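You operate a simulated robot arm through the tools that you are given. There is no shell and no other tool. Be economical: measure what you need, move in short steps, check, and stop when the job is done.

You are at the controls of a simulated robot arm. One attempt, no reset.

TASK
Scrub the burnt patch out of the tin tray.
Fine: soap the red brush on the green soap first. Put the brush back and the tray on the slat rack.

Only the result counts: the job must be done as asked and must still hold three seconds after the hand-in. Knocking over, shifting, dropping, spilling or breaking anything else fails it.

THE ROBOT
A 7-joint arm with a two-finger parallel gripper, fixed in place. Base frame: the origin is at the foot of the arm, x ahead of it, y to its left, z up; the work surface is at about z = 0.82. Lengths are in m, angles in degrees, forces in N, time in s.
With the tool pointing down near the work surface it reaches from about 0.32 to 0.74 m from the base axis. Its first joint turns from -115.0 to 115.0 degrees. Payload 3.91 kg.
The tool frame sits at the grasp point between the pads (the TCP): z along the fingers, y along the line on which they close. The tips reach 0.03 m beyond it. The gripper opens to 0.11 m. The fingers are 0.02 m wide and 0.01 m thick; the gripper's body (0.048 by 0.112 m) begins 0.055 m behind the TCP.
Orientation is that of the tool frame in the base frame, as a unit quaternion [w, x, y, z]. With the fingers straight down and closing along the base's y, the tool's x points along the base's -x, its y along +y and its z along -z.

THE INTERFACE
- The arm moves only by the tool apply_moves. Its argument "targets" is a list of rows, each an object of numbers (a shift or turn left out is 0, a gripper value left out holds the last): "x", "y", "z": the shift along the tool's x, y, z in units of 150 mm (1.0 is 150 mm); "rx", "ry", "rz": the turn, a rotation vector about the tool's x, y, z in units of 120 degrees (1.0 is 120 degrees); "gripper": the gripper command, from -1 (fully open) to 1 (shut), values between in proportion. In form: [{"x": .., "y": .., "z": .., "rx": .., "ry": .., "rz": .., "gripper": ..}, ...]. A call has 1 to 10 rows; each row is the pose to reach, as a shift and turn from the pose commanded when the call began, along the tool's axes at that moment. A call with a number of a shift or a turn outside -1 to 1 is refused whole. Each row takes 0.2 s and may step no farther than 0.05 m and 8.6 degrees from the row before; otherwise, or with a gripper value out of range, the whole call is refused. Where a pose cannot be reached the arm comes as near as it can. A force on the tool above 40 N (or 10 N above the force at the start of the call, whichever is more), or a blocked arm, ends the call early, and 0.2 s more pass. Each finger travels about 0.108 m/s and halts on what it meets, pressing with about 43 N; the grip force reading is that of the motor and also rises with nothing between the fingers. The clock runs only during rows and for 0.2 s after the last one: add rows that repeat a pose to give the fingers time. It gives the time, the measured TCP pose, the force on the tool (base axes), the opening and the grip force at its end, in the units of the frame above (readings bear some noise).
- Cameras (640 x 400 px; columns grow to the right, rows downward): "scene" is fixed at [0.2187, 0.6518, 1.5988]; the picture's right is [-0.99, -0.11, 0.00], its down [-0.06, 0.57, -0.82] and it looks along [0.09, -0.81, -0.58] (base axes); focal length 323 px, centre (320, 200). "wrist" rides on the gripper at [-0.036, 0, -0.057] in the tool frame; the picture's right is [0.00, -1.00, 0.00], its down [0.97, 0.00, -0.24] and it looks along [0.24, 0.00, 0.97] (tool axes); focal length 218 px, centre (320, 200). There is no depth. A picture from a camera that has moved, and an enlarged one, comes with that camera's place and axes in the base frame and with its lens.
- snapshot(camera): a new picture of that camera. It takes no simulated time.
- slide_trunk(by): slides the trunk up (or, below 0, down) by that many m; the arm rides with it, the base frame stays. It gives what a move gives, with no picture.
- inspect(camera, box): a new picture of the part [left, top, right, bottom] of that camera's present view, enlarged. It takes no simulated time.
- close_job(): hands the job in; it is judged then, once.

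Work in short steps. Places have to be worked out from the pictures, the camera data and where the tool is seen: move nearer, look again, correct. Check each grasp and each placing, and mend what went wrong. You have 120 turns and 76 pictures in all, those below and enlarged ones among them. Open the gripper and draw the arm clear of the work before you hand the job in, unless the task says otherwise; then end with one line.

The tools are called by a JSON object that holds its "api" and its "payload". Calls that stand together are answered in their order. apply_moves: Moves the arm, as the interface text tells. Its arguments: {"type":"object","properties":{"targets":{"type":"array"}},"required":["targets"]} The other tools are called the same way: slide_trunk (by) slides the trunk up or down; snapshot (camera) takes a picture; inspect (camera, box) takes an enlarged picture of a part of a camera's view; close_job () hands the job in.

At the start:

```text
time: 0.0
ee_pos: [0.5627, -0.3304, 1.1589]
ee_rot: [0.0, 0.0, 1.0, 0.001]
ft_force: [0.1, 0.3, -0.2]
grip_width: 0.1101
grip_force: 0.0
trunk travel left (down, up): [-0.8, 0.19]
```

scene: 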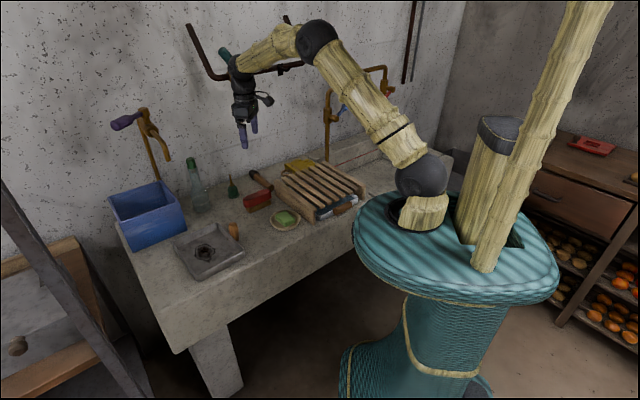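
wrist: 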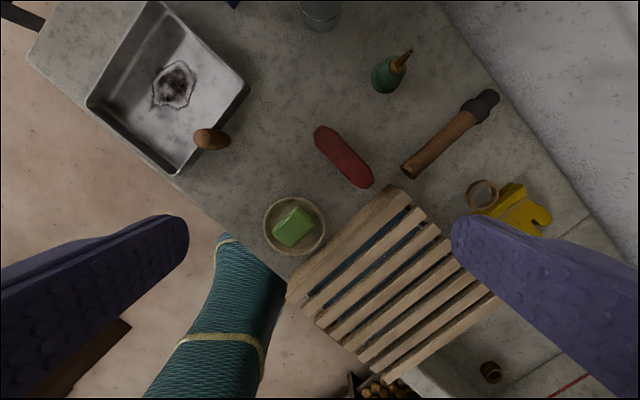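

The red brush appears to lie almost under the tool, the soap dish nearer the base and the tray to the left. I'll zoom in on the details before moving.

{"api": "inspect", "payload": {"camera": "scene", "box": [160, 140, 380, 290]}}

{"api": "inspect", "payload": {"camera": "wrist", "box": [80, 0, 400, 200]}}

{"api": "inspect", "payload": {"camera": "wrist", "box": [240, 80, 560, 390]}}

```text
2.67 times, centred on (270, 215) of scene
camera zoom: at [0.2187, 0.6518, 1.5988], right [-0.99, -0.11, 0.0], down [-0.06, 0.57, -0.82], along [0.09, -0.81, -0.58], focal length 862 px, centre (453, 160)
```

zoom: 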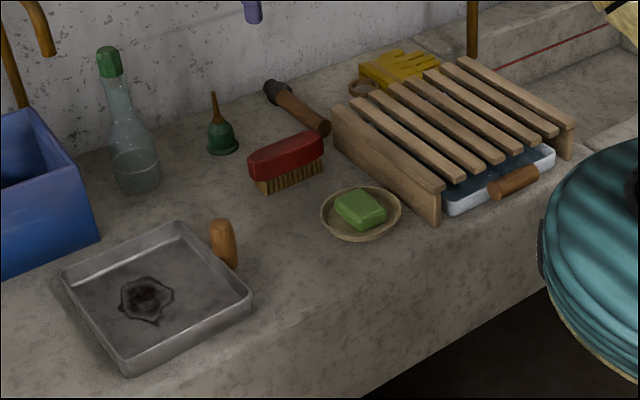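

```text
2.00 times, centred on (240, 100) of wrist
camera zoom: at [0.5993, -0.3305, 1.2155], right [0.0, -1.0, 0.0], down [-0.97, 0.0, 0.24], along [-0.24, 0.0, -0.97], focal length 436 px, centre (480, 400)
```

zoom: 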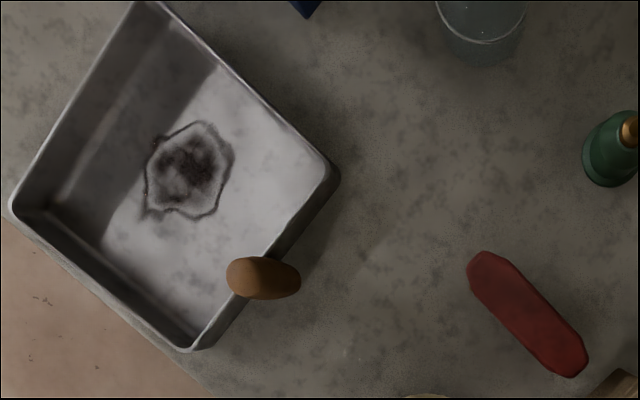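

```text
1.29 times, centred on (400, 235) of wrist
camera zoom: at [0.5993, -0.3305, 1.2155], right [0.0, -1.0, 0.0], down [-0.97, 0.0, 0.24], along [-0.24, 0.0, -0.97], focal length 282 px, centre (217, 155)
```

zoom: 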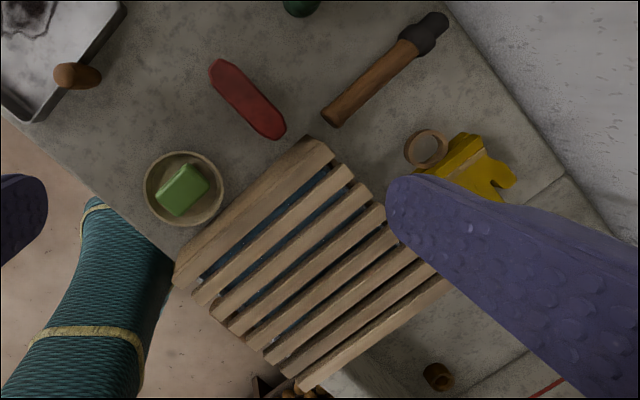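

The brush centre is at about (0.582, -0.368), with its long axis about 41° from base x. I'll move above it, turn the closing axis across it, and look again.

{"api": "apply_moves", "payload": {"targets": [{"x": -0.026, "y": -0.05, "z": 0.18, "rz": -0.068}, {"x": -0.052, "y": -0.1, "z": 0.36, "rz": -0.136}, {"x": -0.078, "y": -0.15, "z": 0.54, "rz": -0.204}, {"x": -0.104, "y": -0.2, "z": 0.72, "rz": -0.272}, {"x": -0.128, "y": -0.25, "z": 0.9, "rz": -0.34}, {"x": -0.128, "y": -0.25, "z": 0.9, "rz": -0.34}]}}

{"api": "snapshot", "payload": {"camera": "wrist"}}

{"api": "snapshot", "payload": {"camera": "scene"}}

```text
time: 1.4
ee_pos: [0.5833, -0.3647, 1.0222]
ee_rot: [0.0, -0.35, 0.937, 0.001]
ft_force: [-0.3, 0.7, 0.6]
grip_width: 0.1102
grip_force: 0.1
trunk travel left (down, up): [-0.8, 0.19]
```

```text
70 pictures are left
camera wrist: at [0.6108, -0.3419, 1.0797], right [0.66, -0.76, 0.0], down [-0.73, -0.64, 0.24], along [-0.18, -0.16, -0.97], focal length 218 px, centre (320, 200)
```

wrist: 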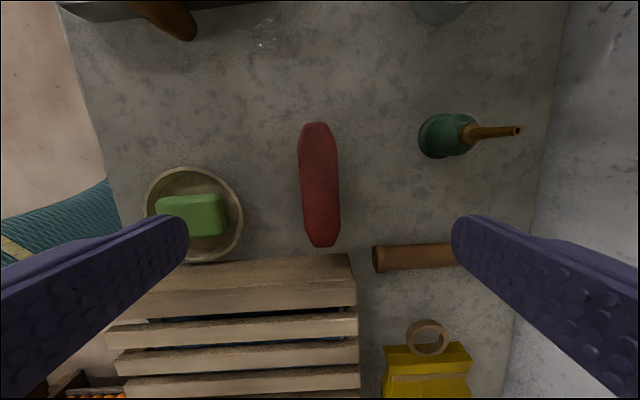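

```text
69 pictures are left
```

scene: 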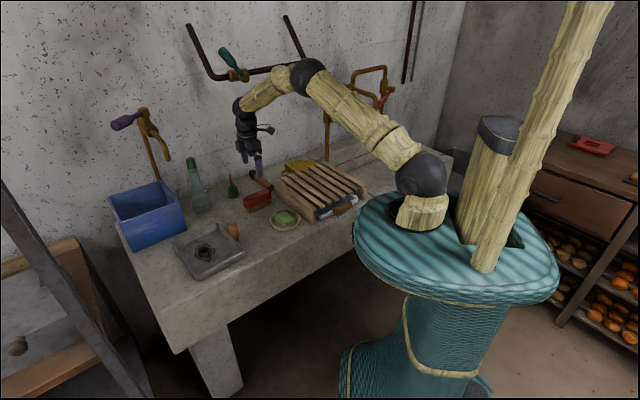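

The brush is centred under the tool, with a residual yaw of about 2°. I'll descend with the fingers partly closed and check the height from the side.

{"api": "apply_moves", "payload": {"targets": [{"z": 0.2, "rz": -0.02, "gripper": -0.2}, {"z": 0.4, "rz": -0.02, "gripper": -0.2}, {"z": 0.6, "rz": -0.02, "gripper": -0.2}, {"z": 0.75, "rz": -0.02, "gripper": -0.2}, {"z": 0.75, "rz": -0.02, "gripper": -0.2}]}}

{"api": "snapshot", "payload": {"camera": "wrist"}}

{"api": "inspect", "payload": {"camera": "scene", "box": [200, 140, 330, 230]}}

```text
time: 2.6
ee_pos: [0.5832, -0.3681, 0.9111]
ee_rot: [0.0, -0.368, 0.93, 0.0]
ft_force: [-0.3, 0.0, 0.0]
grip_width: 0.0661
grip_force: 0.0
trunk travel left (down, up): [-0.8, 0.19]
```

```text
68 pictures are left
camera wrist: at [0.6096, -0.3438, 0.9682], right [0.69, -0.73, 0.0], down [-0.71, -0.66, 0.24], along [-0.17, -0.17, -0.97], focal length 218 px, centre (320, 200)
```

wrist: 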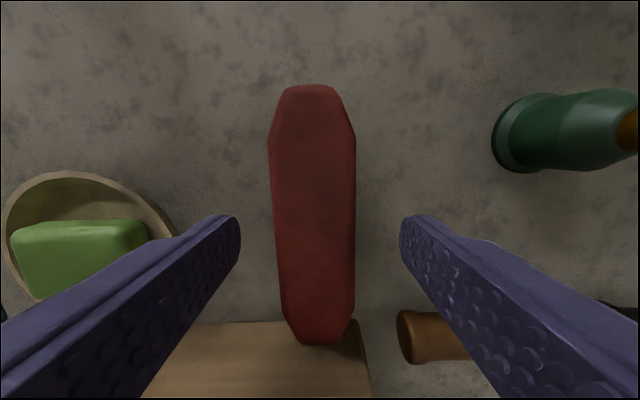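

```text
4.44 times, centred on (265, 185) of scene
camera zoom: at [0.2187, 0.6518, 1.5988], right [-0.99, -0.11, 0.0], down [-0.06, 0.57, -0.82], along [0.09, -0.81, -0.58], focal length 1436 px, centre (564, 267)
```

zoom: 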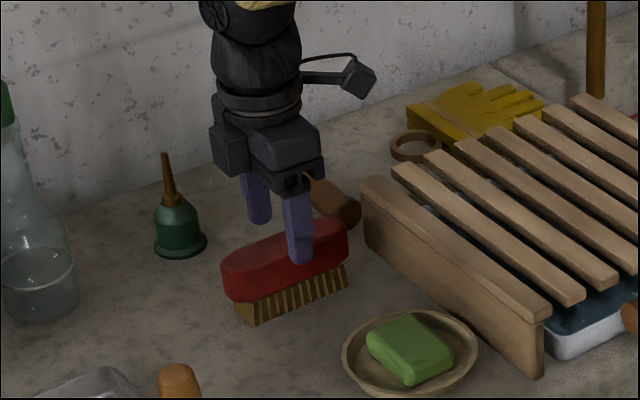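

The brush top is at about z 0.87, so I'll go down to TCP z ≈ 0.875, which grips the red body just above the bristles. Then close.

{"api": "apply_moves", "payload": {"targets": [{"y": 0.015, "z": 0.12, "gripper": -0.2}, {"y": 0.015, "z": 0.24, "gripper": -0.2}, {"y": 0.015, "z": 0.24, "gripper": -0.2}, {"y": 0.015, "z": 0.24, "gripper": 0.5}, {"y": 0.015, "z": 0.24, "gripper": 1}, {"y": 0.015, "z": 0.24, "gripper": 1}]}}

{"api": "inspect", "payload": {"camera": "scene", "box": [200, 140, 330, 230]}}

```text
time: 4.0
ee_pos: [0.5814, -0.3681, 0.8727]
ee_rot: [0.0, -0.368, 0.93, 0.0]
ft_force: [0.1, -0.3, 0.9]
grip_width: 0.0356
grip_force: 43.3
trunk travel left (down, up): [-0.8, 0.19]
```

```text
4.44 times, centred on (265, 185) of scene
camera zoom: at [0.2187, 0.6518, 1.5988], right [-0.99, -0.11, 0.0], down [-0.06, 0.57, -0.82], along [0.09, -0.81, -0.58], focal length 1436 px, centre (564, 267)
```

zoom: 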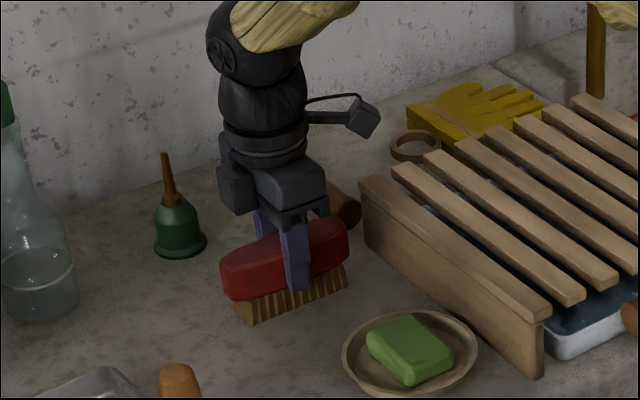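

The brush is held at 35.6 mm width, and its home is TCP (0.5814, -0.3681, 0.8727). I'll lift it and look at the soap dish.

{"api": "apply_moves", "payload": {"targets": [{"z": -0.1}, {"z": -0.35}, {"z": -0.65}, {"z": -0.8}, {"z": -0.8}]}}

{"api": "snapshot", "payload": {"camera": "wrist"}}

{"api": "inspect", "payload": {"camera": "scene", "box": [200, 120, 330, 230]}}

```text
time: 5.2
ee_pos: [0.5807, -0.3667, 0.995]
ee_rot: [0.0, -0.369, 0.93, 0.0]
ft_force: [-0.9, 0.1, -1.9]
grip_width: 0.0357
grip_force: 43.0
trunk travel left (down, up): [-0.8, 0.19]
```

```text
65 pictures are left
camera wrist: at [0.6084, -0.3424, 1.0528], right [0.69, -0.73, 0.0], down [-0.71, -0.67, 0.24], along [-0.18, -0.16, -0.97], focal length 218 px, centre (320, 200)
```

wrist: 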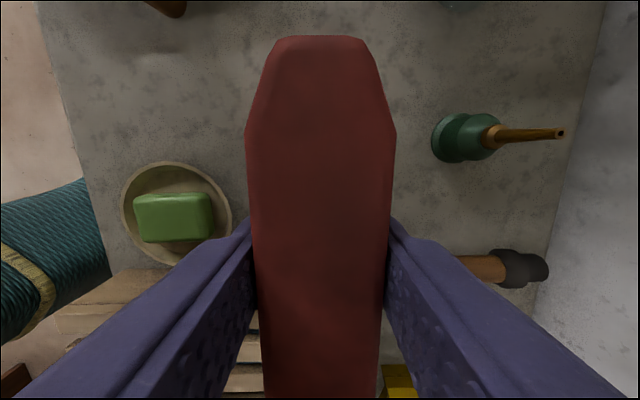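

```text
3.64 times, centred on (265, 175) of scene
camera zoom: at [0.2187, 0.6518, 1.5988], right [-0.99, -0.11, 0.0], down [-0.06, 0.57, -0.82], along [0.09, -0.81, -0.58], focal length 1175 px, centre (520, 291)
```

zoom: 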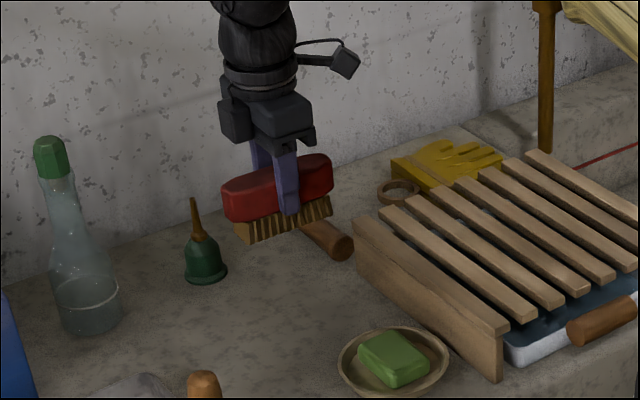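

The soap is at about (0.461, -0.279) with its top at z ≈ 0.845. I'll carry the brush above it, slightly offset away from the rack.

{"api": "apply_moves", "payload": {"targets": [{"x": 0.028, "y": 0.245}, {"x": 0.057, "y": 0.49}, {"x": 0.085, "y": 0.735}, {"x": 0.113, "y": 0.979}, {"x": 0.113, "y": 0.979}, {"x": 0.113, "y": 0.979, "z": 0.3}, {"x": 0.113, "y": 0.979, "z": 0.3}]}}

{"api": "snapshot", "payload": {"camera": "wrist"}}

{"api": "inspect", "payload": {"camera": "scene", "box": [230, 150, 350, 240]}}

```text
time: 6.8
ee_pos: [0.4662, -0.2714, 0.9524]
ee_rot: [0.0, -0.368, 0.93, 0.0]
ft_force: [0.3, -0.4, -2.2]
grip_width: 0.0357
grip_force: 43.4
trunk travel left (down, up): [-0.8, 0.19]
```

```text
63 pictures are left
camera wrist: at [0.4939, -0.2469, 1.0094], right [0.69, -0.73, 0.0], down [-0.71, -0.66, 0.24], along [-0.17, -0.17, -0.97], focal length 218 px, centre (320, 200)
```

wrist: 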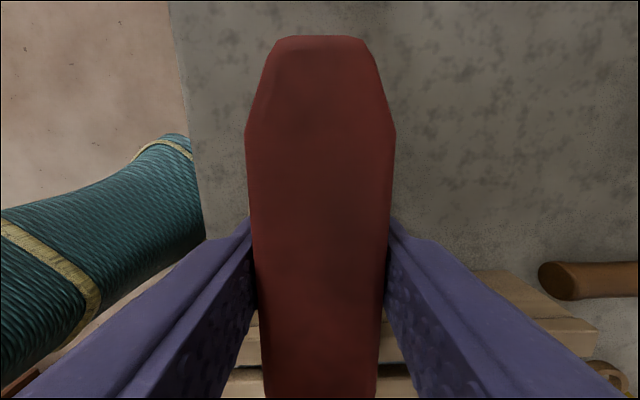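

```text
4.44 times, centred on (290, 195) of scene
camera zoom: at [0.2187, 0.6518, 1.5988], right [-0.99, -0.11, 0.0], down [-0.06, 0.57, -0.82], along [0.09, -0.81, -0.58], focal length 1436 px, centre (453, 222)
```

zoom: 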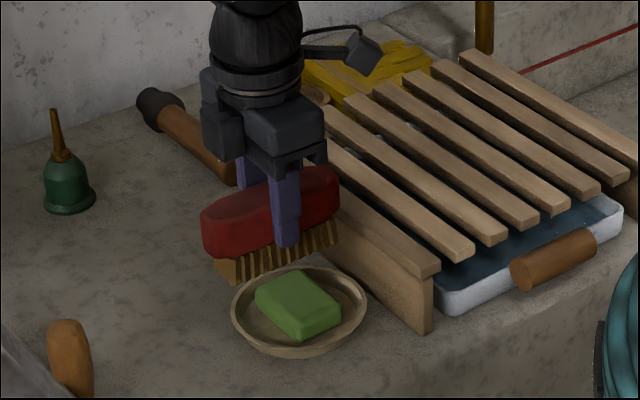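

The brush is above the soap. I'll lower it to just above contact and check from the scene camera.

{"api": "apply_moves", "payload": {"targets": [{"z": 0.15}, {"z": 0.3}, {"z": 0.3}]}}

{"api": "inspect", "payload": {"camera": "scene", "box": [240, 170, 330, 240]}}

```text
time: 7.6
ee_pos: [0.468, -0.2704, 0.9065]
ee_rot: [0.0, -0.369, 0.929, 0.0]
ft_force: [-0.4, -0.3, -2.1]
grip_width: 0.0357
grip_force: 43.5
trunk travel left (down, up): [-0.8, 0.19]
```

```text
5.71 times, centred on (285, 205) of scene
camera zoom: at [0.2187, 0.6518, 1.5988], right [-0.99, -0.11, 0.0], down [-0.06, 0.57, -0.82], along [0.09, -0.81, -0.58], focal length 1847 px, centre (520, 171)
```

zoom: 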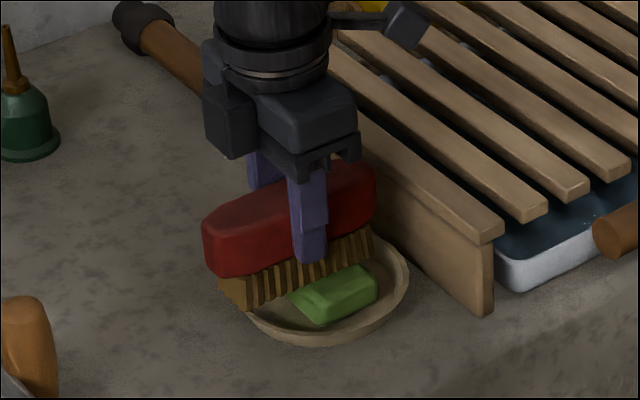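

There is still a few mm of gap, and the soap is slightly toward the camera. I'll shift about 8 mm that way and descend in small steps.

{"api": "apply_moves", "payload": {"targets": [{"y": 0.05}, {"y": 0.05, "z": 0.015}, {"y": 0.05, "z": 0.03}, {"y": 0.05, "z": 0.03}]}}

```text
time: 8.6
ee_pos: [0.462, -0.2642, 0.903]
ee_rot: [0.001, -0.368, 0.93, -0.004]
ft_force: [0.0, -2.9, 34.7]
grip_width: 0.0355
grip_force: 43.8
trunk travel left (down, up): [-0.8, 0.19]
```

Contact was stiff at about 35 N. I'll ease off slightly and look.

{"api": "apply_moves", "payload": {"targets": [{"z": -0.012}, {"z": -0.012}]}}

{"api": "inspect", "payload": {"camera": "scene", "box": [240, 170, 330, 240]}}

```text
time: 9.2
ee_pos: [0.4607, -0.2639, 0.9025]
ee_rot: [0.0, -0.368, 0.93, -0.001]
ft_force: [1.5, -7.2, 28.5]
grip_width: 0.0354
grip_force: 43.3
trunk travel left (down, up): [-0.8, 0.19]
```

```text
5.71 times, centred on (285, 205) of scene
camera zoom: at [0.2187, 0.6518, 1.5988], right [-0.99, -0.11, 0.0], down [-0.06, 0.57, -0.82], along [0.09, -0.81, -0.58], focal length 1847 px, centre (520, 171)
```

zoom: 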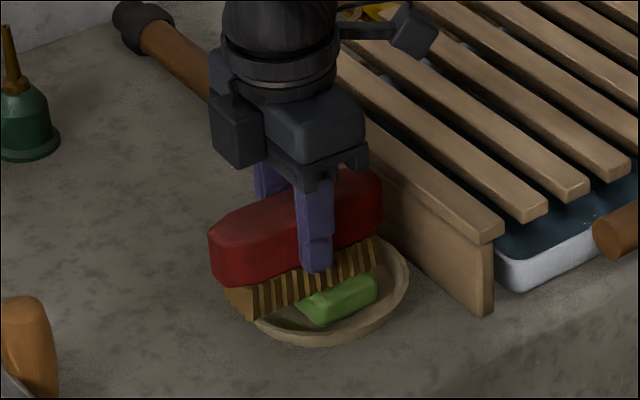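

The force is still 28 N, and triangulation puts the dish rim about 1 cm below the soap top, so this contact is on the soap. I'll lighten the pressure before rubbing.

{"api": "apply_moves", "payload": {"targets": [{"z": -0.012}, {"z": -0.012}]}}

```text
time: 9.8
ee_pos: [0.4627, -0.2643, 0.9028]
ee_rot: [-0.001, -0.369, 0.929, 0.001]
ft_force: [1.0, -0.3, 7.0]
grip_width: 0.0355
grip_force: 42.9
trunk travel left (down, up): [-0.8, 0.19]
```

About 7 N now. I'll do gentle rubbing strokes along the soap's length.

{"api": "apply_moves", "payload": {"targets": [{"y": 0.05}, {"y": 0.1}, {"y": 0.05}, {"y": 0.0}, {"y": 0.05}, {"y": 0.1}, {"y": 0.05}, {"y": 0.05}]}}

{"api": "inspect", "payload": {"camera": "scene", "box": [240, 170, 330, 240]}}

```text
time: 11.6
ee_pos: [0.4565, -0.2591, 0.9039]
ee_rot: [0.0, -0.369, 0.93, 0.0]
ft_force: [0.2, 1.6, 8.3]
grip_width: 0.0359
grip_force: 42.8
trunk travel left (down, up): [-0.8, 0.19]
```

```text
5.71 times, centred on (285, 205) of scene
camera zoom: at [0.2187, 0.6518, 1.5988], right [-0.99, -0.11, 0.0], down [-0.06, 0.57, -0.82], along [0.09, -0.81, -0.58], focal length 1847 px, centre (520, 171)
```

zoom: 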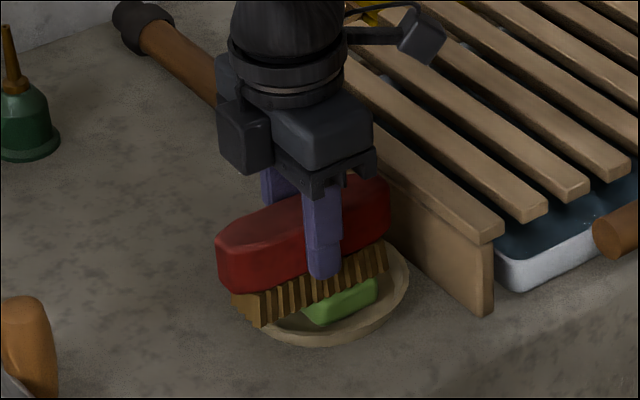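

The dish hasn't moved. I'll lift straight up and look for suds on the bristles.

{"api": "apply_moves", "payload": {"targets": [{"z": -0.1}, {"z": -0.35}, {"z": -0.6}, {"z": -0.6}]}}

{"api": "inspect", "payload": {"camera": "scene", "box": [230, 150, 330, 240]}}

```text
time: 12.6
ee_pos: [0.4557, -0.2602, 0.9945]
ee_rot: [0.001, -0.368, 0.93, 0.001]
ft_force: [0.0, -0.5, -1.5]
grip_width: 0.0355
grip_force: 43.0
trunk travel left (down, up): [-0.8, 0.19]
```

```text
4.44 times, centred on (280, 195) of scene
camera zoom: at [0.2187, 0.6518, 1.5988], right [-0.99, -0.11, 0.0], down [-0.06, 0.57, -0.82], along [0.09, -0.81, -0.58], focal length 1436 px, centre (498, 222)
```

zoom: 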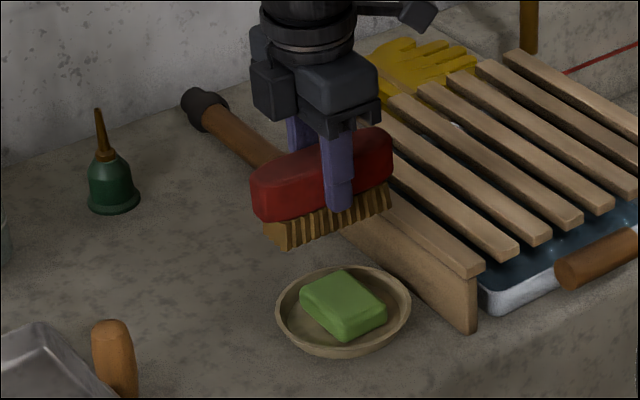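

No visible suds, though that may not be rendered. Next I'll move toward the tray, stopping short so I can view the patch from the wrist camera.

{"api": "apply_moves", "payload": {"targets": [{"x": -0.3, "y": -0.04, "z": -0.1}, {"x": -0.6, "y": -0.08, "z": -0.2}, {"x": -0.9, "y": -0.12, "z": -0.3}, {"x": -1.0, "y": -0.15, "z": -0.3}, {"x": -1.0, "y": -0.15, "z": -0.3}]}}

{"api": "snapshot", "payload": {"camera": "wrist"}}

{"api": "inspect", "payload": {"camera": "scene", "box": [160, 180, 290, 290]}}

```text
time: 13.8
ee_pos: [0.5816, -0.174, 1.0387]
ee_rot: [-0.001, -0.368, 0.93, -0.001]
ft_force: [0.6, -0.4, -2.4]
grip_width: 0.0356
grip_force: 43.6
trunk travel left (down, up): [-0.8, 0.19]
```

```text
57 pictures are left
camera wrist: at [0.6081, -0.1496, 1.0955], right [0.68, -0.73, 0.0], down [-0.71, -0.66, 0.24], along [-0.18, -0.16, -0.97], focal length 218 px, centre (320, 200)
```

wrist: 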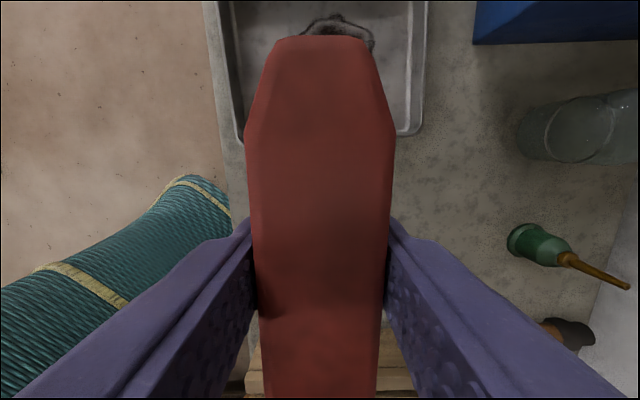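

```text
3.64 times, centred on (225, 235) of scene
camera zoom: at [0.2187, 0.6518, 1.5988], right [-0.99, -0.11, 0.0], down [-0.06, 0.57, -0.82], along [0.09, -0.81, -0.58], focal length 1175 px, centre (666, 73)
```

zoom: 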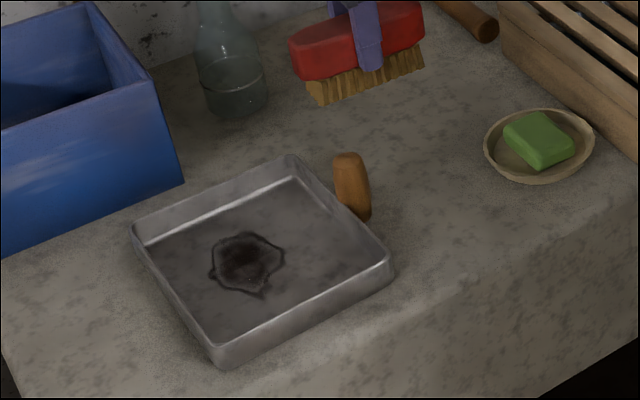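

The patch is at about (0.693, -0.09) and the tray centre at about (0.67, -0.084), with the tray well aligned to the brush. I'll move over the patch and lower partway.

{"api": "apply_moves", "payload": {"targets": [{"x": -0.3, "y": -0.03}, {"x": -0.6, "y": -0.06}, {"x": -0.88, "y": -0.097}, {"x": -0.88, "y": -0.097, "z": 0.3}, {"x": -0.88, "y": -0.097, "z": 0.6}, {"x": -0.88, "y": -0.097, "z": 0.68}, {"x": -0.88, "y": -0.097, "z": 0.68}]}}

{"api": "snapshot", "payload": {"camera": "wrist"}}

{"api": "inspect", "payload": {"camera": "scene", "box": [160, 180, 290, 290]}}

```text
time: 15.4
ee_pos: [0.6881, -0.0943, 0.9357]
ee_rot: [0.0, -0.368, 0.93, 0.0]
ft_force: [0.0, -0.6, -1.4]
grip_width: 0.0354
grip_force: 43.0
trunk travel left (down, up): [-0.8, 0.19]
```

```text
55 pictures are left
camera wrist: at [0.715, -0.0697, 0.994], right [0.69, -0.73, 0.0], down [-0.71, -0.66, 0.24], along [-0.18, -0.17, -0.97], focal length 218 px, centre (320, 200)
```

wrist: 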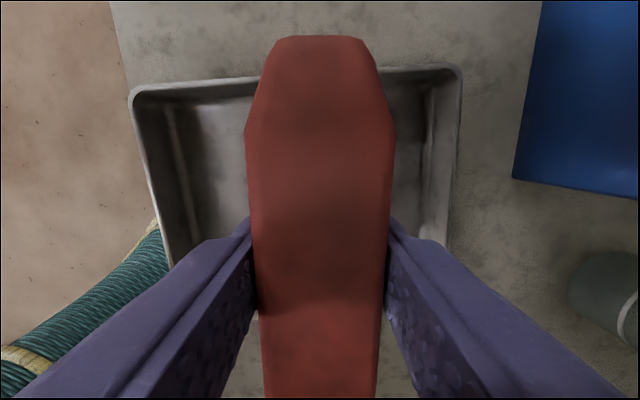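

```text
3.64 times, centred on (225, 235) of scene
camera zoom: at [0.2187, 0.6518, 1.5988], right [-0.99, -0.11, 0.0], down [-0.06, 0.57, -0.82], along [0.09, -0.81, -0.58], focal length 1175 px, centre (666, 73)
```

zoom: 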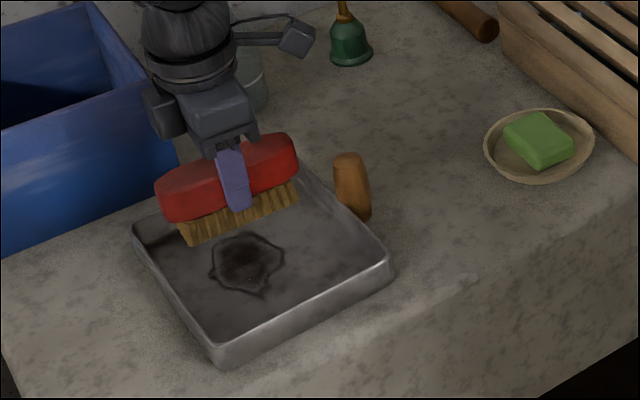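

The fit is good; I'll shift about 5 mm toward the handle side for wall clearance. Then lower to just above the tray floor.

{"api": "apply_moves", "payload": {"targets": [{"x": 0.035, "y": 0.0, "z": 0.1}, {"x": 0.035, "z": 0.25}, {"x": 0.035, "z": 0.32}, {"x": 0.035, "z": 0.34}, {"x": 0.035, "z": 0.34}]}}

{"api": "inspect", "payload": {"camera": "scene", "box": [160, 180, 290, 290]}}

```text
time: 16.6
ee_pos: [0.684, -0.0976, 0.8838]
ee_rot: [0.0, -0.368, 0.93, 0.0]
ft_force: [0.5, 0.0, -3.1]
grip_width: 0.0358
grip_force: 43.1
trunk travel left (down, up): [-0.8, 0.19]
```

```text
3.64 times, centred on (225, 235) of scene
camera zoom: at [0.2187, 0.6518, 1.5988], right [-0.99, -0.11, 0.0], down [-0.06, 0.57, -0.82], along [0.09, -0.81, -0.58], focal length 1175 px, centre (666, 73)
```

zoom: 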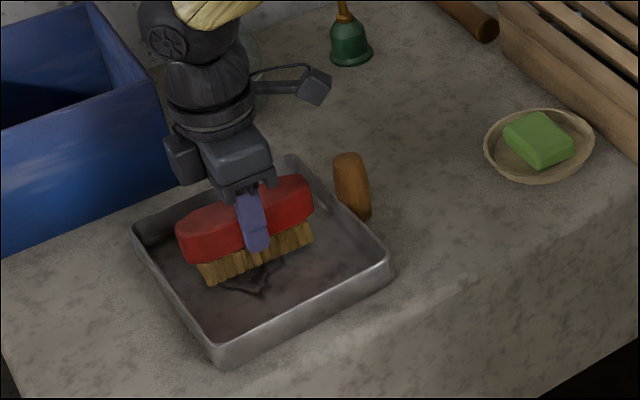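

The brush is inside the tray over the patch, with no contact yet. I'll lower in small steps to contact.

{"api": "apply_moves", "payload": {"targets": [{"z": 0.015}, {"z": 0.03}, {"z": 0.04}, {"z": 0.04}]}}

```text
time: 17.6
ee_pos: [0.6838, -0.0976, 0.8798]
ee_rot: [0.0, -0.368, 0.93, 0.0]
ft_force: [1.2, -0.3, -2.1]
grip_width: 0.0354
grip_force: 43.4
trunk travel left (down, up): [-0.8, 0.19]
```

{"api": "apply_moves", "payload": {"targets": [{"z": 0.01}, {"z": 0.02}, {"z": 0.02}]}}

```text
time: 18.4
ee_pos: [0.6832, -0.0979, 0.8785]
ee_rot: [0.0, -0.368, 0.93, 0.0]
ft_force: [0.5, -0.3, 3.1]
grip_width: 0.0354
grip_force: 43.2
trunk travel left (down, up): [-0.8, 0.19]
```

Contact with about 5 N. I'll press slightly more and sweep across the patch.

{"api": "apply_moves", "payload": {"targets": [{"z": 0.012}, {"z": 0.012, "y": 0.08}, {"z": 0.012, "y": 0.16}, {"z": 0.012, "y": 0.08}, {"z": 0.012, "y": 0.0}, {"z": 0.012, "y": -0.08}, {"z": 0.012, "y": -0.16}, {"z": 0.012, "y": -0.22}, {"z": 0.012, "y": -0.12}, {"z": 0.012, "y": 0.0}]}}

{"api": "inspect", "payload": {"camera": "scene", "box": [160, 180, 290, 290]}}

```text
time: 20.6
ee_pos: [0.6834, -0.1, 0.8762]
ee_rot: [0.003, -0.368, 0.93, -0.003]
ft_force: [6.4, -7.0, 34.0]
grip_width: 0.0355
grip_force: 42.9
trunk travel left (down, up): [-0.8, 0.19]
```

```text
3.64 times, centred on (225, 235) of scene
camera zoom: at [0.2187, 0.6518, 1.5988], right [-0.99, -0.11, 0.0], down [-0.06, 0.57, -0.82], along [0.09, -0.81, -0.58], focal length 1175 px, centre (666, 73)
```

zoom: 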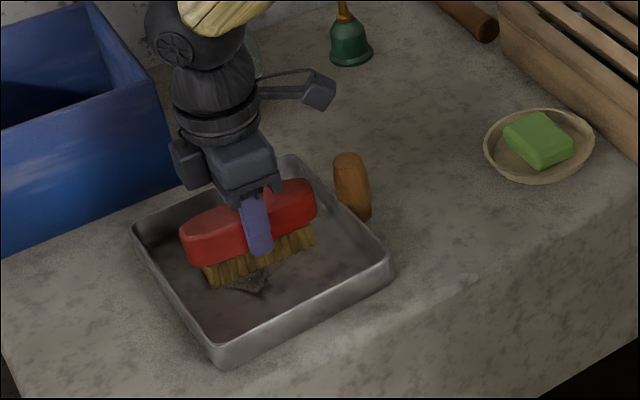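

The tray stays put and the patch looks paler. I'll continue with a little less force and more coverage on the camera side.

{"api": "apply_moves", "payload": {"targets": [{"z": -0.008, "y": 0.08}, {"z": -0.008, "y": 0.16}, {"z": -0.008, "y": 0.24}, {"z": -0.008, "y": 0.14}, {"z": -0.008, "y": 0.04}, {"z": -0.008, "y": -0.06}, {"z": -0.008, "y": -0.15}, {"z": -0.008, "y": -0.05}, {"z": -0.008, "y": 0.05}, {"z": -0.008, "y": 0.15}]}}

{"api": "inspect", "payload": {"camera": "scene", "box": [160, 180, 290, 290]}}

```text
time: 22.8
ee_pos: [0.6666, -0.0794, 0.8767]
ee_rot: [0.002, -0.369, 0.93, -0.002]
ft_force: [3.6, -4.3, 20.2]
grip_width: 0.0357
grip_force: 42.9
trunk travel left (down, up): [-0.8, 0.19]
```

```text
3.64 times, centred on (225, 235) of scene
camera zoom: at [0.2187, 0.6518, 1.5988], right [-0.99, -0.11, 0.0], down [-0.06, 0.57, -0.82], along [0.09, -0.81, -0.58], focal length 1175 px, centre (666, 73)
```

zoom: 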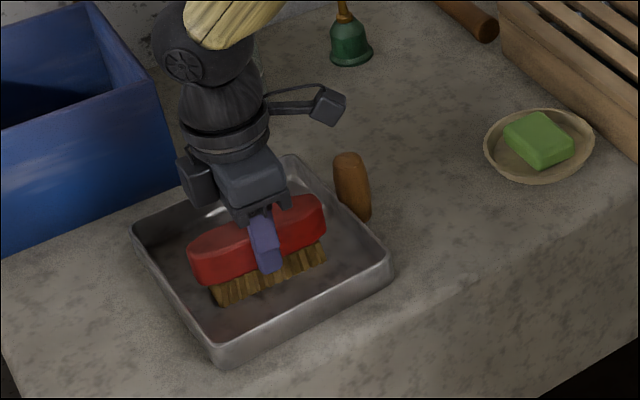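

Force is good at about 20 N. Another full set of strokes, with a slight lengthwise shift to cover the edges.

{"api": "apply_moves", "payload": {"targets": [{"y": 0.06}, {"y": -0.06, "x": 0.03}, {"y": -0.18, "x": 0.03}, {"y": -0.3, "x": 0.03}, {"y": -0.4, "x": 0.0}, {"y": -0.3, "x": -0.03}, {"y": -0.2, "x": -0.03}, {"y": -0.1, "x": -0.03}, {"y": 0.0, "x": -0.03}, {"y": 0.06, "x": 0}]}}

{"api": "apply_moves", "payload": {"targets": [{"y": -0.1}, {"y": -0.2}, {"y": -0.32}, {"y": -0.42}, {"y": -0.32}, {"y": -0.2}, {"y": -0.1}, {"y": -0.2}, {"y": -0.2, "z": -0.1}, {"y": -0.2, "z": -0.4}]}}

{"api": "inspect", "payload": {"camera": "scene", "box": [160, 180, 290, 290]}}

```text
time: 25.0
ee_pos: [0.6624, -0.0745, 0.8768]
ee_rot: [0.001, -0.368, 0.93, -0.001]
ft_force: [8.0, -2.3, 21.5]
grip_width: 0.0354
grip_force: 42.8
trunk travel left (down, up): [-0.8, 0.19]
```

```text
time: 27.2
ee_pos: [0.6783, -0.0947, 0.9361]
ee_rot: [-0.001, -0.367, 0.93, 0.0]
ft_force: [0.3, -0.6, -1.8]
grip_width: 0.0356
grip_force: 43.1
trunk travel left (down, up): [-0.8, 0.19]
```

```text
3.64 times, centred on (225, 235) of scene
camera zoom: at [0.2187, 0.6518, 1.5988], right [-0.99, -0.11, 0.0], down [-0.06, 0.57, -0.82], along [0.09, -0.81, -0.58], focal length 1175 px, centre (666, 73)
```

zoom: 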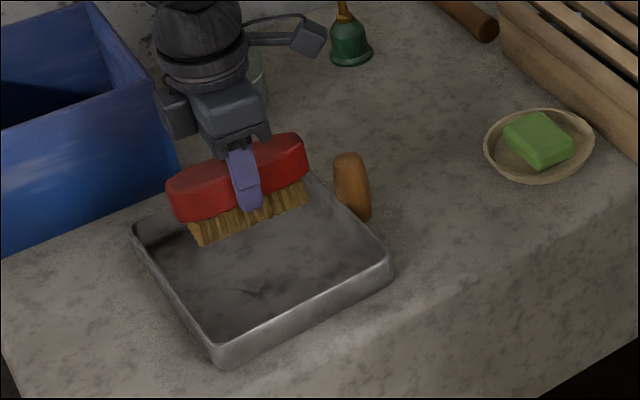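

The patch is nearly gone, with a faint mark remaining toward the camera side. Enlarging to see it.

{"api": "inspect", "payload": {"camera": "scene", "box": [180, 220, 245, 275]}}

```text
7.27 times, centred on (212, 248) of scene
camera zoom: at [0.2187, 0.6518, 1.5988], right [-0.99, -0.11, 0.0], down [-0.06, 0.57, -0.82], along [0.09, -0.81, -0.58], focal length 2350 px, centre (1102, -146)
```

zoom: 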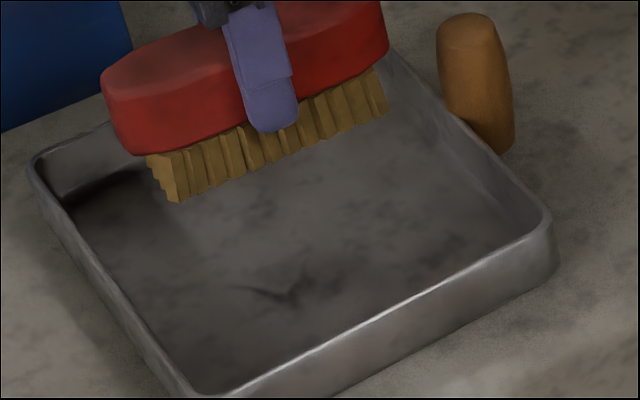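

A small residue remains at about (0.67, -0.056). I'll go back down there and do more strokes over that side.

{"api": "apply_moves", "payload": {"targets": [{"y": 0.2, "z": 0.15}, {"y": 0.2, "z": 0.37}, {"y": 0.2, "z": 0.398}, {"y": 0.28, "z": 0.398}, {"y": 0.36, "z": 0.398}, {"y": 0.28, "z": 0.398}, {"y": 0.18, "z": 0.398}, {"y": 0.08, "z": 0.398}, {"y": 0.18, "z": 0.398}, {"y": 0.28, "z": 0.398}]}}

{"api": "apply_moves", "payload": {"targets": [{"y": 0.07}, {"y": 0.0}, {"y": -0.08, "x": -0.02}, {"y": 0.0, "x": -0.02}, {"y": 0.07}, {"y": 0.0, "x": 0.03}, {"y": -0.1}, {"y": -0.1, "z": -0.1}, {"y": -0.2, "z": -0.4}, {"y": -0.4, "z": -0.5}]}}

{"api": "inspect", "payload": {"camera": "scene", "box": [180, 220, 245, 275]}}

```text
time: 29.4
ee_pos: [0.6532, -0.0672, 0.876]
ee_rot: [0.0, -0.368, 0.93, 0.0]
ft_force: [0.8, -1.8, 9.8]
grip_width: 0.0357
grip_force: 42.9
trunk travel left (down, up): [-0.8, 0.19]
```

```text
time: 31.6
ee_pos: [0.6963, -0.1092, 0.9513]
ee_rot: [-0.001, -0.368, 0.93, 0.0]
ft_force: [-0.7, -0.3, -2.4]
grip_width: 0.0355
grip_force: 43.1
trunk travel left (down, up): [-0.8, 0.19]
```

```text
7.27 times, centred on (212, 248) of scene
camera zoom: at [0.2187, 0.6518, 1.5988], right [-0.99, -0.11, 0.0], down [-0.06, 0.57, -0.82], along [0.09, -0.81, -0.58], focal length 2350 px, centre (1102, -146)
```

zoom: 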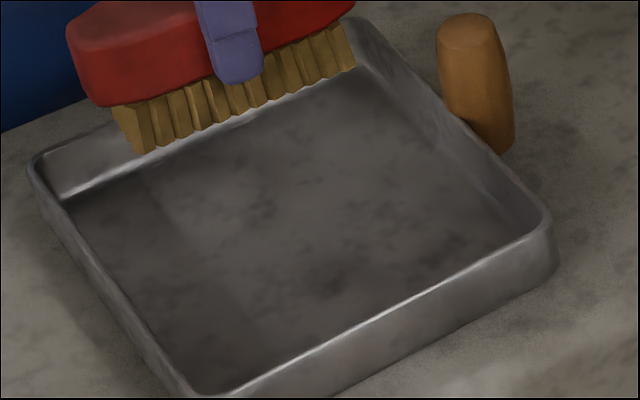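

The tray looks clean. I'll lift and carry the brush back toward its home spot.

{"api": "apply_moves", "payload": {"targets": [{"z": -0.3}, {"z": -0.5, "x": 0.15}, {"z": -0.5, "x": 0.4, "y": -0.15}, {"z": -0.5, "x": 0.65, "y": -0.3}, {"z": -0.5, "x": 0.9, "y": -0.5}, {"z": -0.5, "x": 1.0, "y": -0.733}, {"z": -0.5, "x": 1.0, "y": -0.733}]}}

{"api": "inspect", "payload": {"camera": "scene", "box": [160, 180, 290, 290]}}

```text
time: 33.2
ee_pos: [0.6608, -0.2943, 1.0265]
ee_rot: [0.001, -0.369, 0.929, 0.0]
ft_force: [0.4, -0.2, -1.9]
grip_width: 0.0356
grip_force: 43.1
trunk travel left (down, up): [-0.8, 0.19]
```

```text
3.64 times, centred on (225, 235) of scene
camera zoom: at [0.2187, 0.6518, 1.5988], right [-0.99, -0.11, 0.0], down [-0.06, 0.57, -0.82], along [0.09, -0.81, -0.58], focal length 1175 px, centre (666, 73)
```

zoom: 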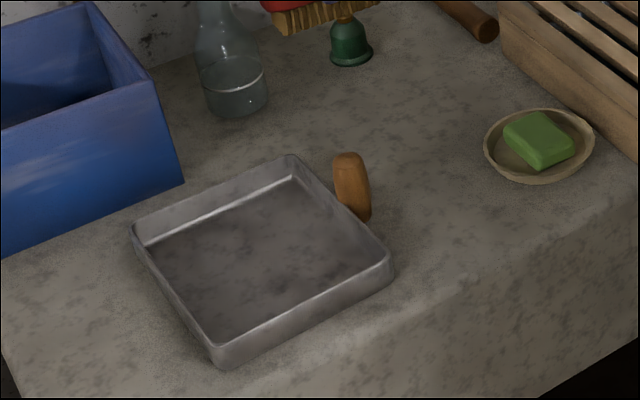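

The patch is gone. Continuing to the brush's home, then lowering with a check.

{"api": "apply_moves", "payload": {"targets": [{"x": 0.25}, {"x": 0.5}, {"x": 0.724, "y": 0.003}, {"x": 0.724, "y": 0.003}, {"x": 0.724, "y": 0.003, "z": 0.3}, {"x": 0.724, "y": 0.003, "z": 0.6}, {"x": 0.724, "y": 0.003, "z": 0.85}, {"x": 0.724, "y": 0.003, "z": 0.95}, {"x": 0.724, "y": 0.003, "z": 0.95}]}}

{"api": "inspect", "payload": {"camera": "scene", "box": [200, 140, 330, 230]}}

```text
time: 35.2
ee_pos: [0.5837, -0.3655, 0.887]
ee_rot: [0.0, -0.368, 0.93, -0.001]
ft_force: [0.3, 0.6, -2.8]
grip_width: 0.0356
grip_force: 43.1
trunk travel left (down, up): [-0.8, 0.19]
```

```text
4.44 times, centred on (265, 185) of scene
camera zoom: at [0.2187, 0.6518, 1.5988], right [-0.99, -0.11, 0.0], down [-0.06, 0.57, -0.82], along [0.09, -0.81, -0.58], focal length 1436 px, centre (564, 267)
```

zoom: 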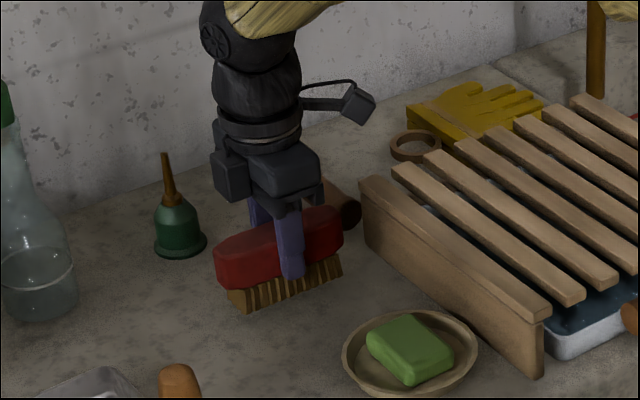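

About 14 mm above the table and 3 mm off. I'll correct and lower gently.

{"api": "apply_moves", "payload": {"targets": [{"x": 0.023}, {"x": 0.023, "z": 0.04}, {"x": 0.023, "z": 0.075}, {"x": 0.023, "z": 0.085}, {"x": 0.023, "z": 0.085}]}}

```text
time: 36.4
ee_pos: [0.5804, -0.3686, 0.8741]
ee_rot: [0.001, -0.368, 0.93, -0.001]
ft_force: [-2.0, 1.1, 8.9]
grip_width: 0.0357
grip_force: 43.1
trunk travel left (down, up): [-0.8, 0.19]
```

Contact (about 9 N). I'll release with a modest opening, then rise.

{"api": "apply_moves", "payload": {"targets": [{"z": -0.005, "gripper": 0.2}, {"z": -0.005, "gripper": -0.2}, {"z": -0.005, "gripper": -0.2}, {"z": -0.2, "gripper": -0.2}, {"z": -0.5, "gripper": -0.2}, {"z": -0.8, "gripper": -0.2}, {"z": -0.9, "gripper": -0.2}]}}

{"api": "snapshot", "payload": {"camera": "wrist"}}

{"api": "inspect", "payload": {"camera": "scene", "box": [160, 140, 380, 290]}}

```text
time: 38.0
ee_pos: [0.5787, -0.3699, 1.0069]
ee_rot: [-0.001, -0.369, 0.929, 0.0]
ft_force: [-1.1, -0.8, 0.7]
grip_width: 0.066
grip_force: 0.0
trunk travel left (down, up): [-0.8, 0.19]
```

```text
45 pictures are left
camera wrist: at [0.6063, -0.345, 1.0636], right [0.69, -0.73, 0.0], down [-0.71, -0.67, 0.24], along [-0.18, -0.16, -0.97], focal length 218 px, centre (320, 200)
```

wrist: 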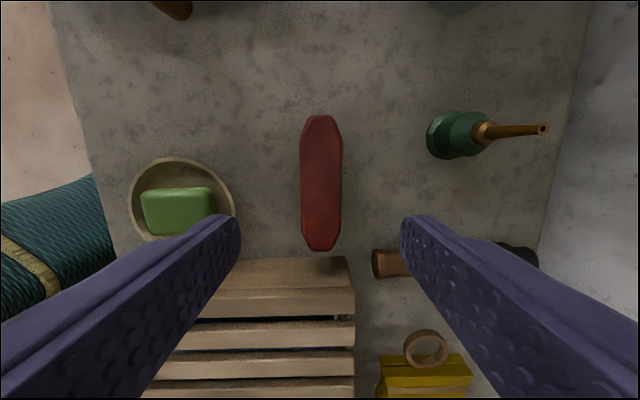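

```text
2.67 times, centred on (270, 215) of scene
camera zoom: at [0.2187, 0.6518, 1.5988], right [-0.99, -0.11, 0.0], down [-0.06, 0.57, -0.82], along [0.09, -0.81, -0.58], focal length 862 px, centre (453, 160)
```

zoom: 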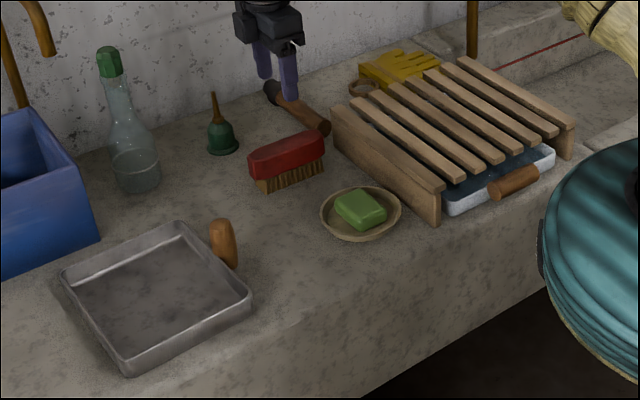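

The brush is back exactly where it was. Next I'll go look at the tray handle from above.

{"api": "apply_moves", "payload": {"targets": [{"x": -0.2, "y": 0.2}, {"x": -0.4, "y": 0.42}, {"x": -0.6, "y": 0.64}, {"x": -0.75, "y": 0.83}, {"x": -0.75, "y": 0.83}]}}

{"api": "snapshot", "payload": {"camera": "wrist"}}

```text
time: 39.2
ee_pos: [0.5742, -0.1993, 1.0065]
ee_rot: [-0.001, -0.368, 0.93, 0.0]
ft_force: [-0.6, -0.2, -0.6]
grip_width: 0.066
grip_force: 0.1
trunk travel left (down, up): [-0.8, 0.19]
```

```text
43 pictures are left
camera wrist: at [0.6017, -0.1754, 1.0628], right [0.68, -0.73, 0.0], down [-0.71, -0.66, 0.24], along [-0.18, -0.16, -0.97], focal length 218 px, centre (320, 200)
```

wrist: 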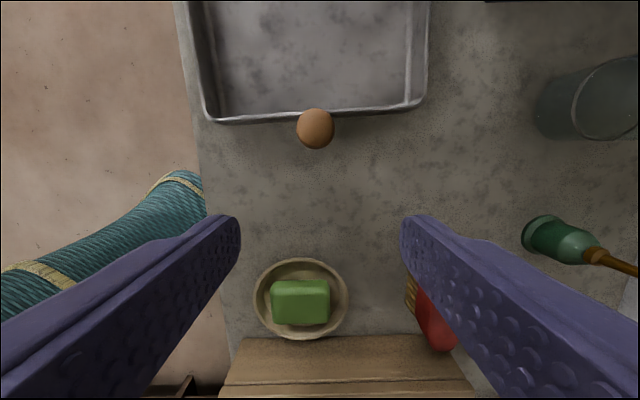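

The handle is an upright peg at about (0.608, -0.165), top z ≈ 0.89, touching the outside of the tray's near wall. I'll position above it and look.

{"api": "apply_moves", "payload": {"targets": [{"x": -0.15, "y": 0.01}, {"x": -0.311, "y": 0.02}, {"x": -0.311, "y": 0.02, "z": 0.25}, {"x": -0.311, "y": 0.02, "z": 0.45}, {"x": -0.311, "y": 0.02, "z": 0.45}]}}

{"api": "snapshot", "payload": {"camera": "wrist"}}

{"api": "inspect", "payload": {"camera": "scene", "box": [180, 180, 270, 250]}}

```text
time: 40.4
ee_pos: [0.6078, -0.1671, 0.9378]
ee_rot: [0.0, -0.369, 0.93, 0.0]
ft_force: [0.1, 0.2, -1.2]
grip_width: 0.0658
grip_force: 0.0
trunk travel left (down, up): [-0.8, 0.19]
```

```text
42 pictures are left
camera wrist: at [0.6347, -0.1421, 0.9959], right [0.69, -0.73, 0.0], down [-0.71, -0.67, 0.24], along [-0.18, -0.17, -0.97], focal length 218 px, centre (320, 200)
```

wrist: 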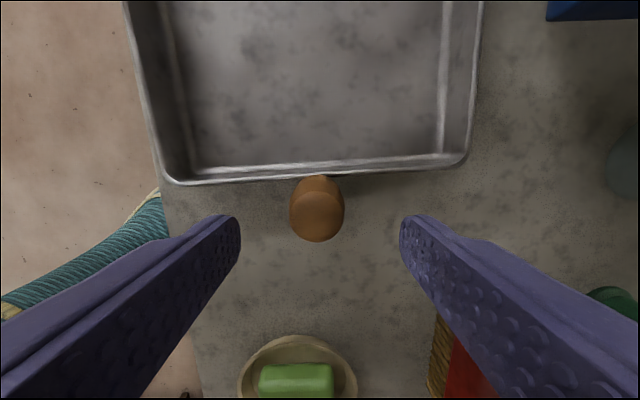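

```text
5.71 times, centred on (225, 215) of scene
camera zoom: at [0.2187, 0.6518, 1.5988], right [-0.99, -0.11, 0.0], down [-0.06, 0.57, -0.82], along [0.09, -0.81, -0.58], focal length 1847 px, centre (863, 114)
```

zoom: 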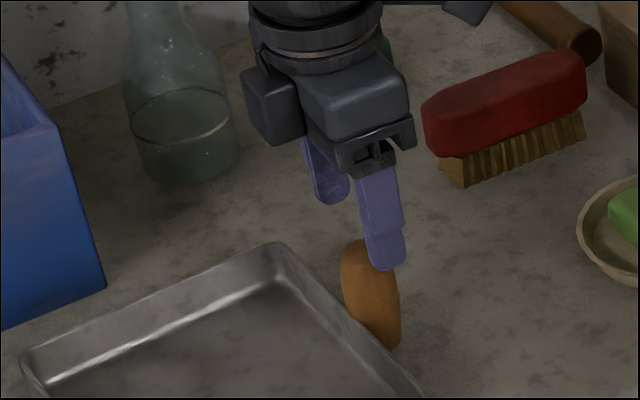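

The peg is centred between the fingers. I'll lower to TCP z ≈ 0.862 and close.

{"api": "apply_moves", "payload": {"targets": [{"z": 0.2, "y": 0.01}, {"z": 0.4, "y": 0.01}, {"z": 0.505, "y": 0.01}, {"z": 0.505, "y": 0.01}, {"z": 0.505, "y": 0.01, "gripper": 1}, {"z": 0.505, "y": 0.01, "gripper": 1}, {"z": 0.505, "y": 0.01, "gripper": 1}]}}

{"api": "snapshot", "payload": {"camera": "wrist"}}

{"api": "inspect", "payload": {"camera": "scene", "box": [160, 180, 290, 290]}}

```text
time: 42.0
ee_pos: [0.6065, -0.1649, 0.8621]
ee_rot: [0.0, -0.368, 0.93, 0.001]
ft_force: [0.2, -1.2, -0.9]
grip_width: 0.0313
grip_force: 42.9
trunk travel left (down, up): [-0.8, 0.19]
```

```text
40 pictures are left
camera wrist: at [0.634, -0.1415, 0.9196], right [0.69, -0.73, 0.0], down [-0.71, -0.66, 0.24], along [-0.18, -0.16, -0.97], focal length 218 px, centre (320, 200)
```

wrist: 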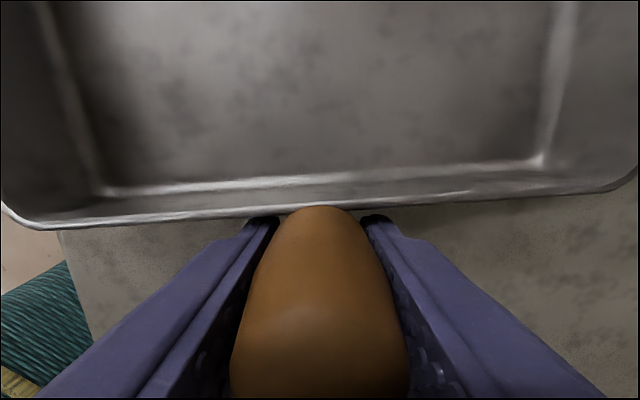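

```text
3.64 times, centred on (225, 235) of scene
camera zoom: at [0.2187, 0.6518, 1.5988], right [-0.99, -0.11, 0.0], down [-0.06, 0.57, -0.82], along [0.09, -0.81, -0.58], focal length 1175 px, centre (666, 73)
```

zoom: 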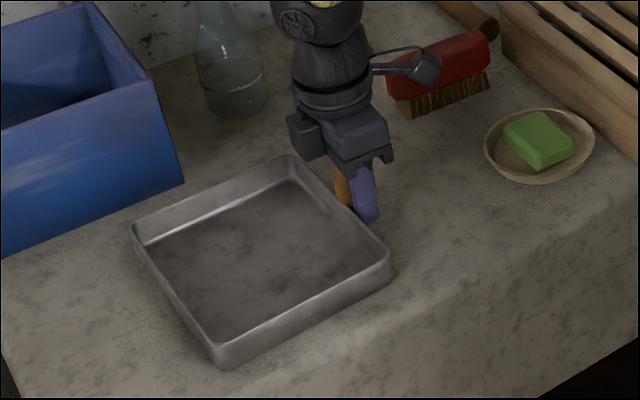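

The peg is gripped at 31 mm. I'll do a small test lift and check for droop.

{"api": "apply_moves", "payload": {"targets": [{"z": -0.05}, {"z": -0.12}, {"z": -0.2}, {"z": -0.2}]}}

{"api": "snapshot", "payload": {"camera": "wrist"}}

{"api": "inspect", "payload": {"camera": "scene", "box": [160, 180, 290, 290]}}

```text
time: 43.0
ee_pos: [0.604, -0.1653, 0.8925]
ee_rot: [0.0, -0.368, 0.93, 0.0]
ft_force: [0.1, 0.0, -2.7]
grip_width: 0.0314
grip_force: 43.6
trunk travel left (down, up): [-0.8, 0.19]
```

```text
38 pictures are left
camera wrist: at [0.6323, -0.1417, 0.9502], right [0.69, -0.73, 0.0], down [-0.71, -0.67, 0.24], along [-0.18, -0.16, -0.97], focal length 218 px, centre (320, 200)
```

wrist: 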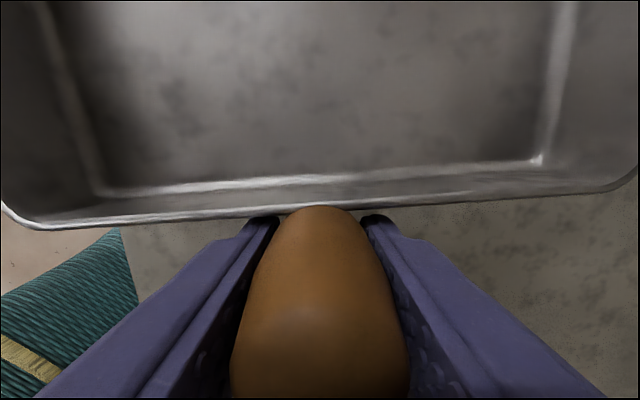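

```text
3.64 times, centred on (225, 235) of scene
camera zoom: at [0.2187, 0.6518, 1.5988], right [-0.99, -0.11, 0.0], down [-0.06, 0.57, -0.82], along [0.09, -0.81, -0.58], focal length 1175 px, centre (666, 73)
```

zoom: 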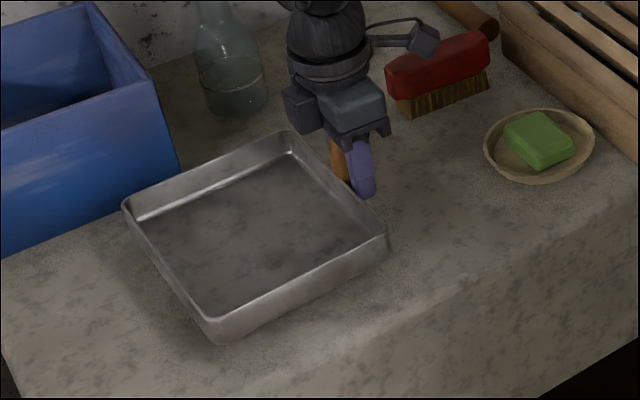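

Tray is light and level. I'll lift to about 1.03 and carry it toward the rack.

{"api": "apply_moves", "payload": {"targets": [{"z": -0.25}, {"z": -0.5}, {"z": -0.75}, {"z": -0.9, "x": 0.1}, {"z": -0.9, "x": 0.3}, {"z": -0.9, "x": 0.5}, {"z": -0.9, "x": 0.7}, {"z": -0.9, "x": 0.9}, {"z": -0.9, "x": 1.0}, {"z": -0.9, "x": 1.0}]}}

{"api": "snapshot", "payload": {"camera": "scene"}}

```text
time: 45.2
ee_pos: [0.4979, -0.2688, 1.0275]
ee_rot: [0.001, -0.369, 0.929, 0.0]
ft_force: [0.0, -0.1, -2.7]
grip_width: 0.0312
grip_force: 43.1
trunk travel left (down, up): [-0.8, 0.19]
```

```text
36 pictures are left
```

scene: 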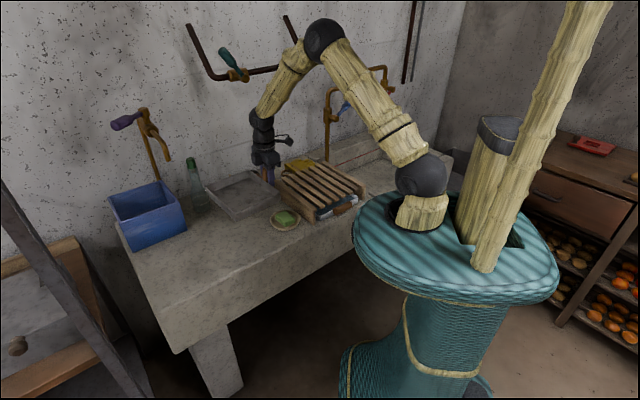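

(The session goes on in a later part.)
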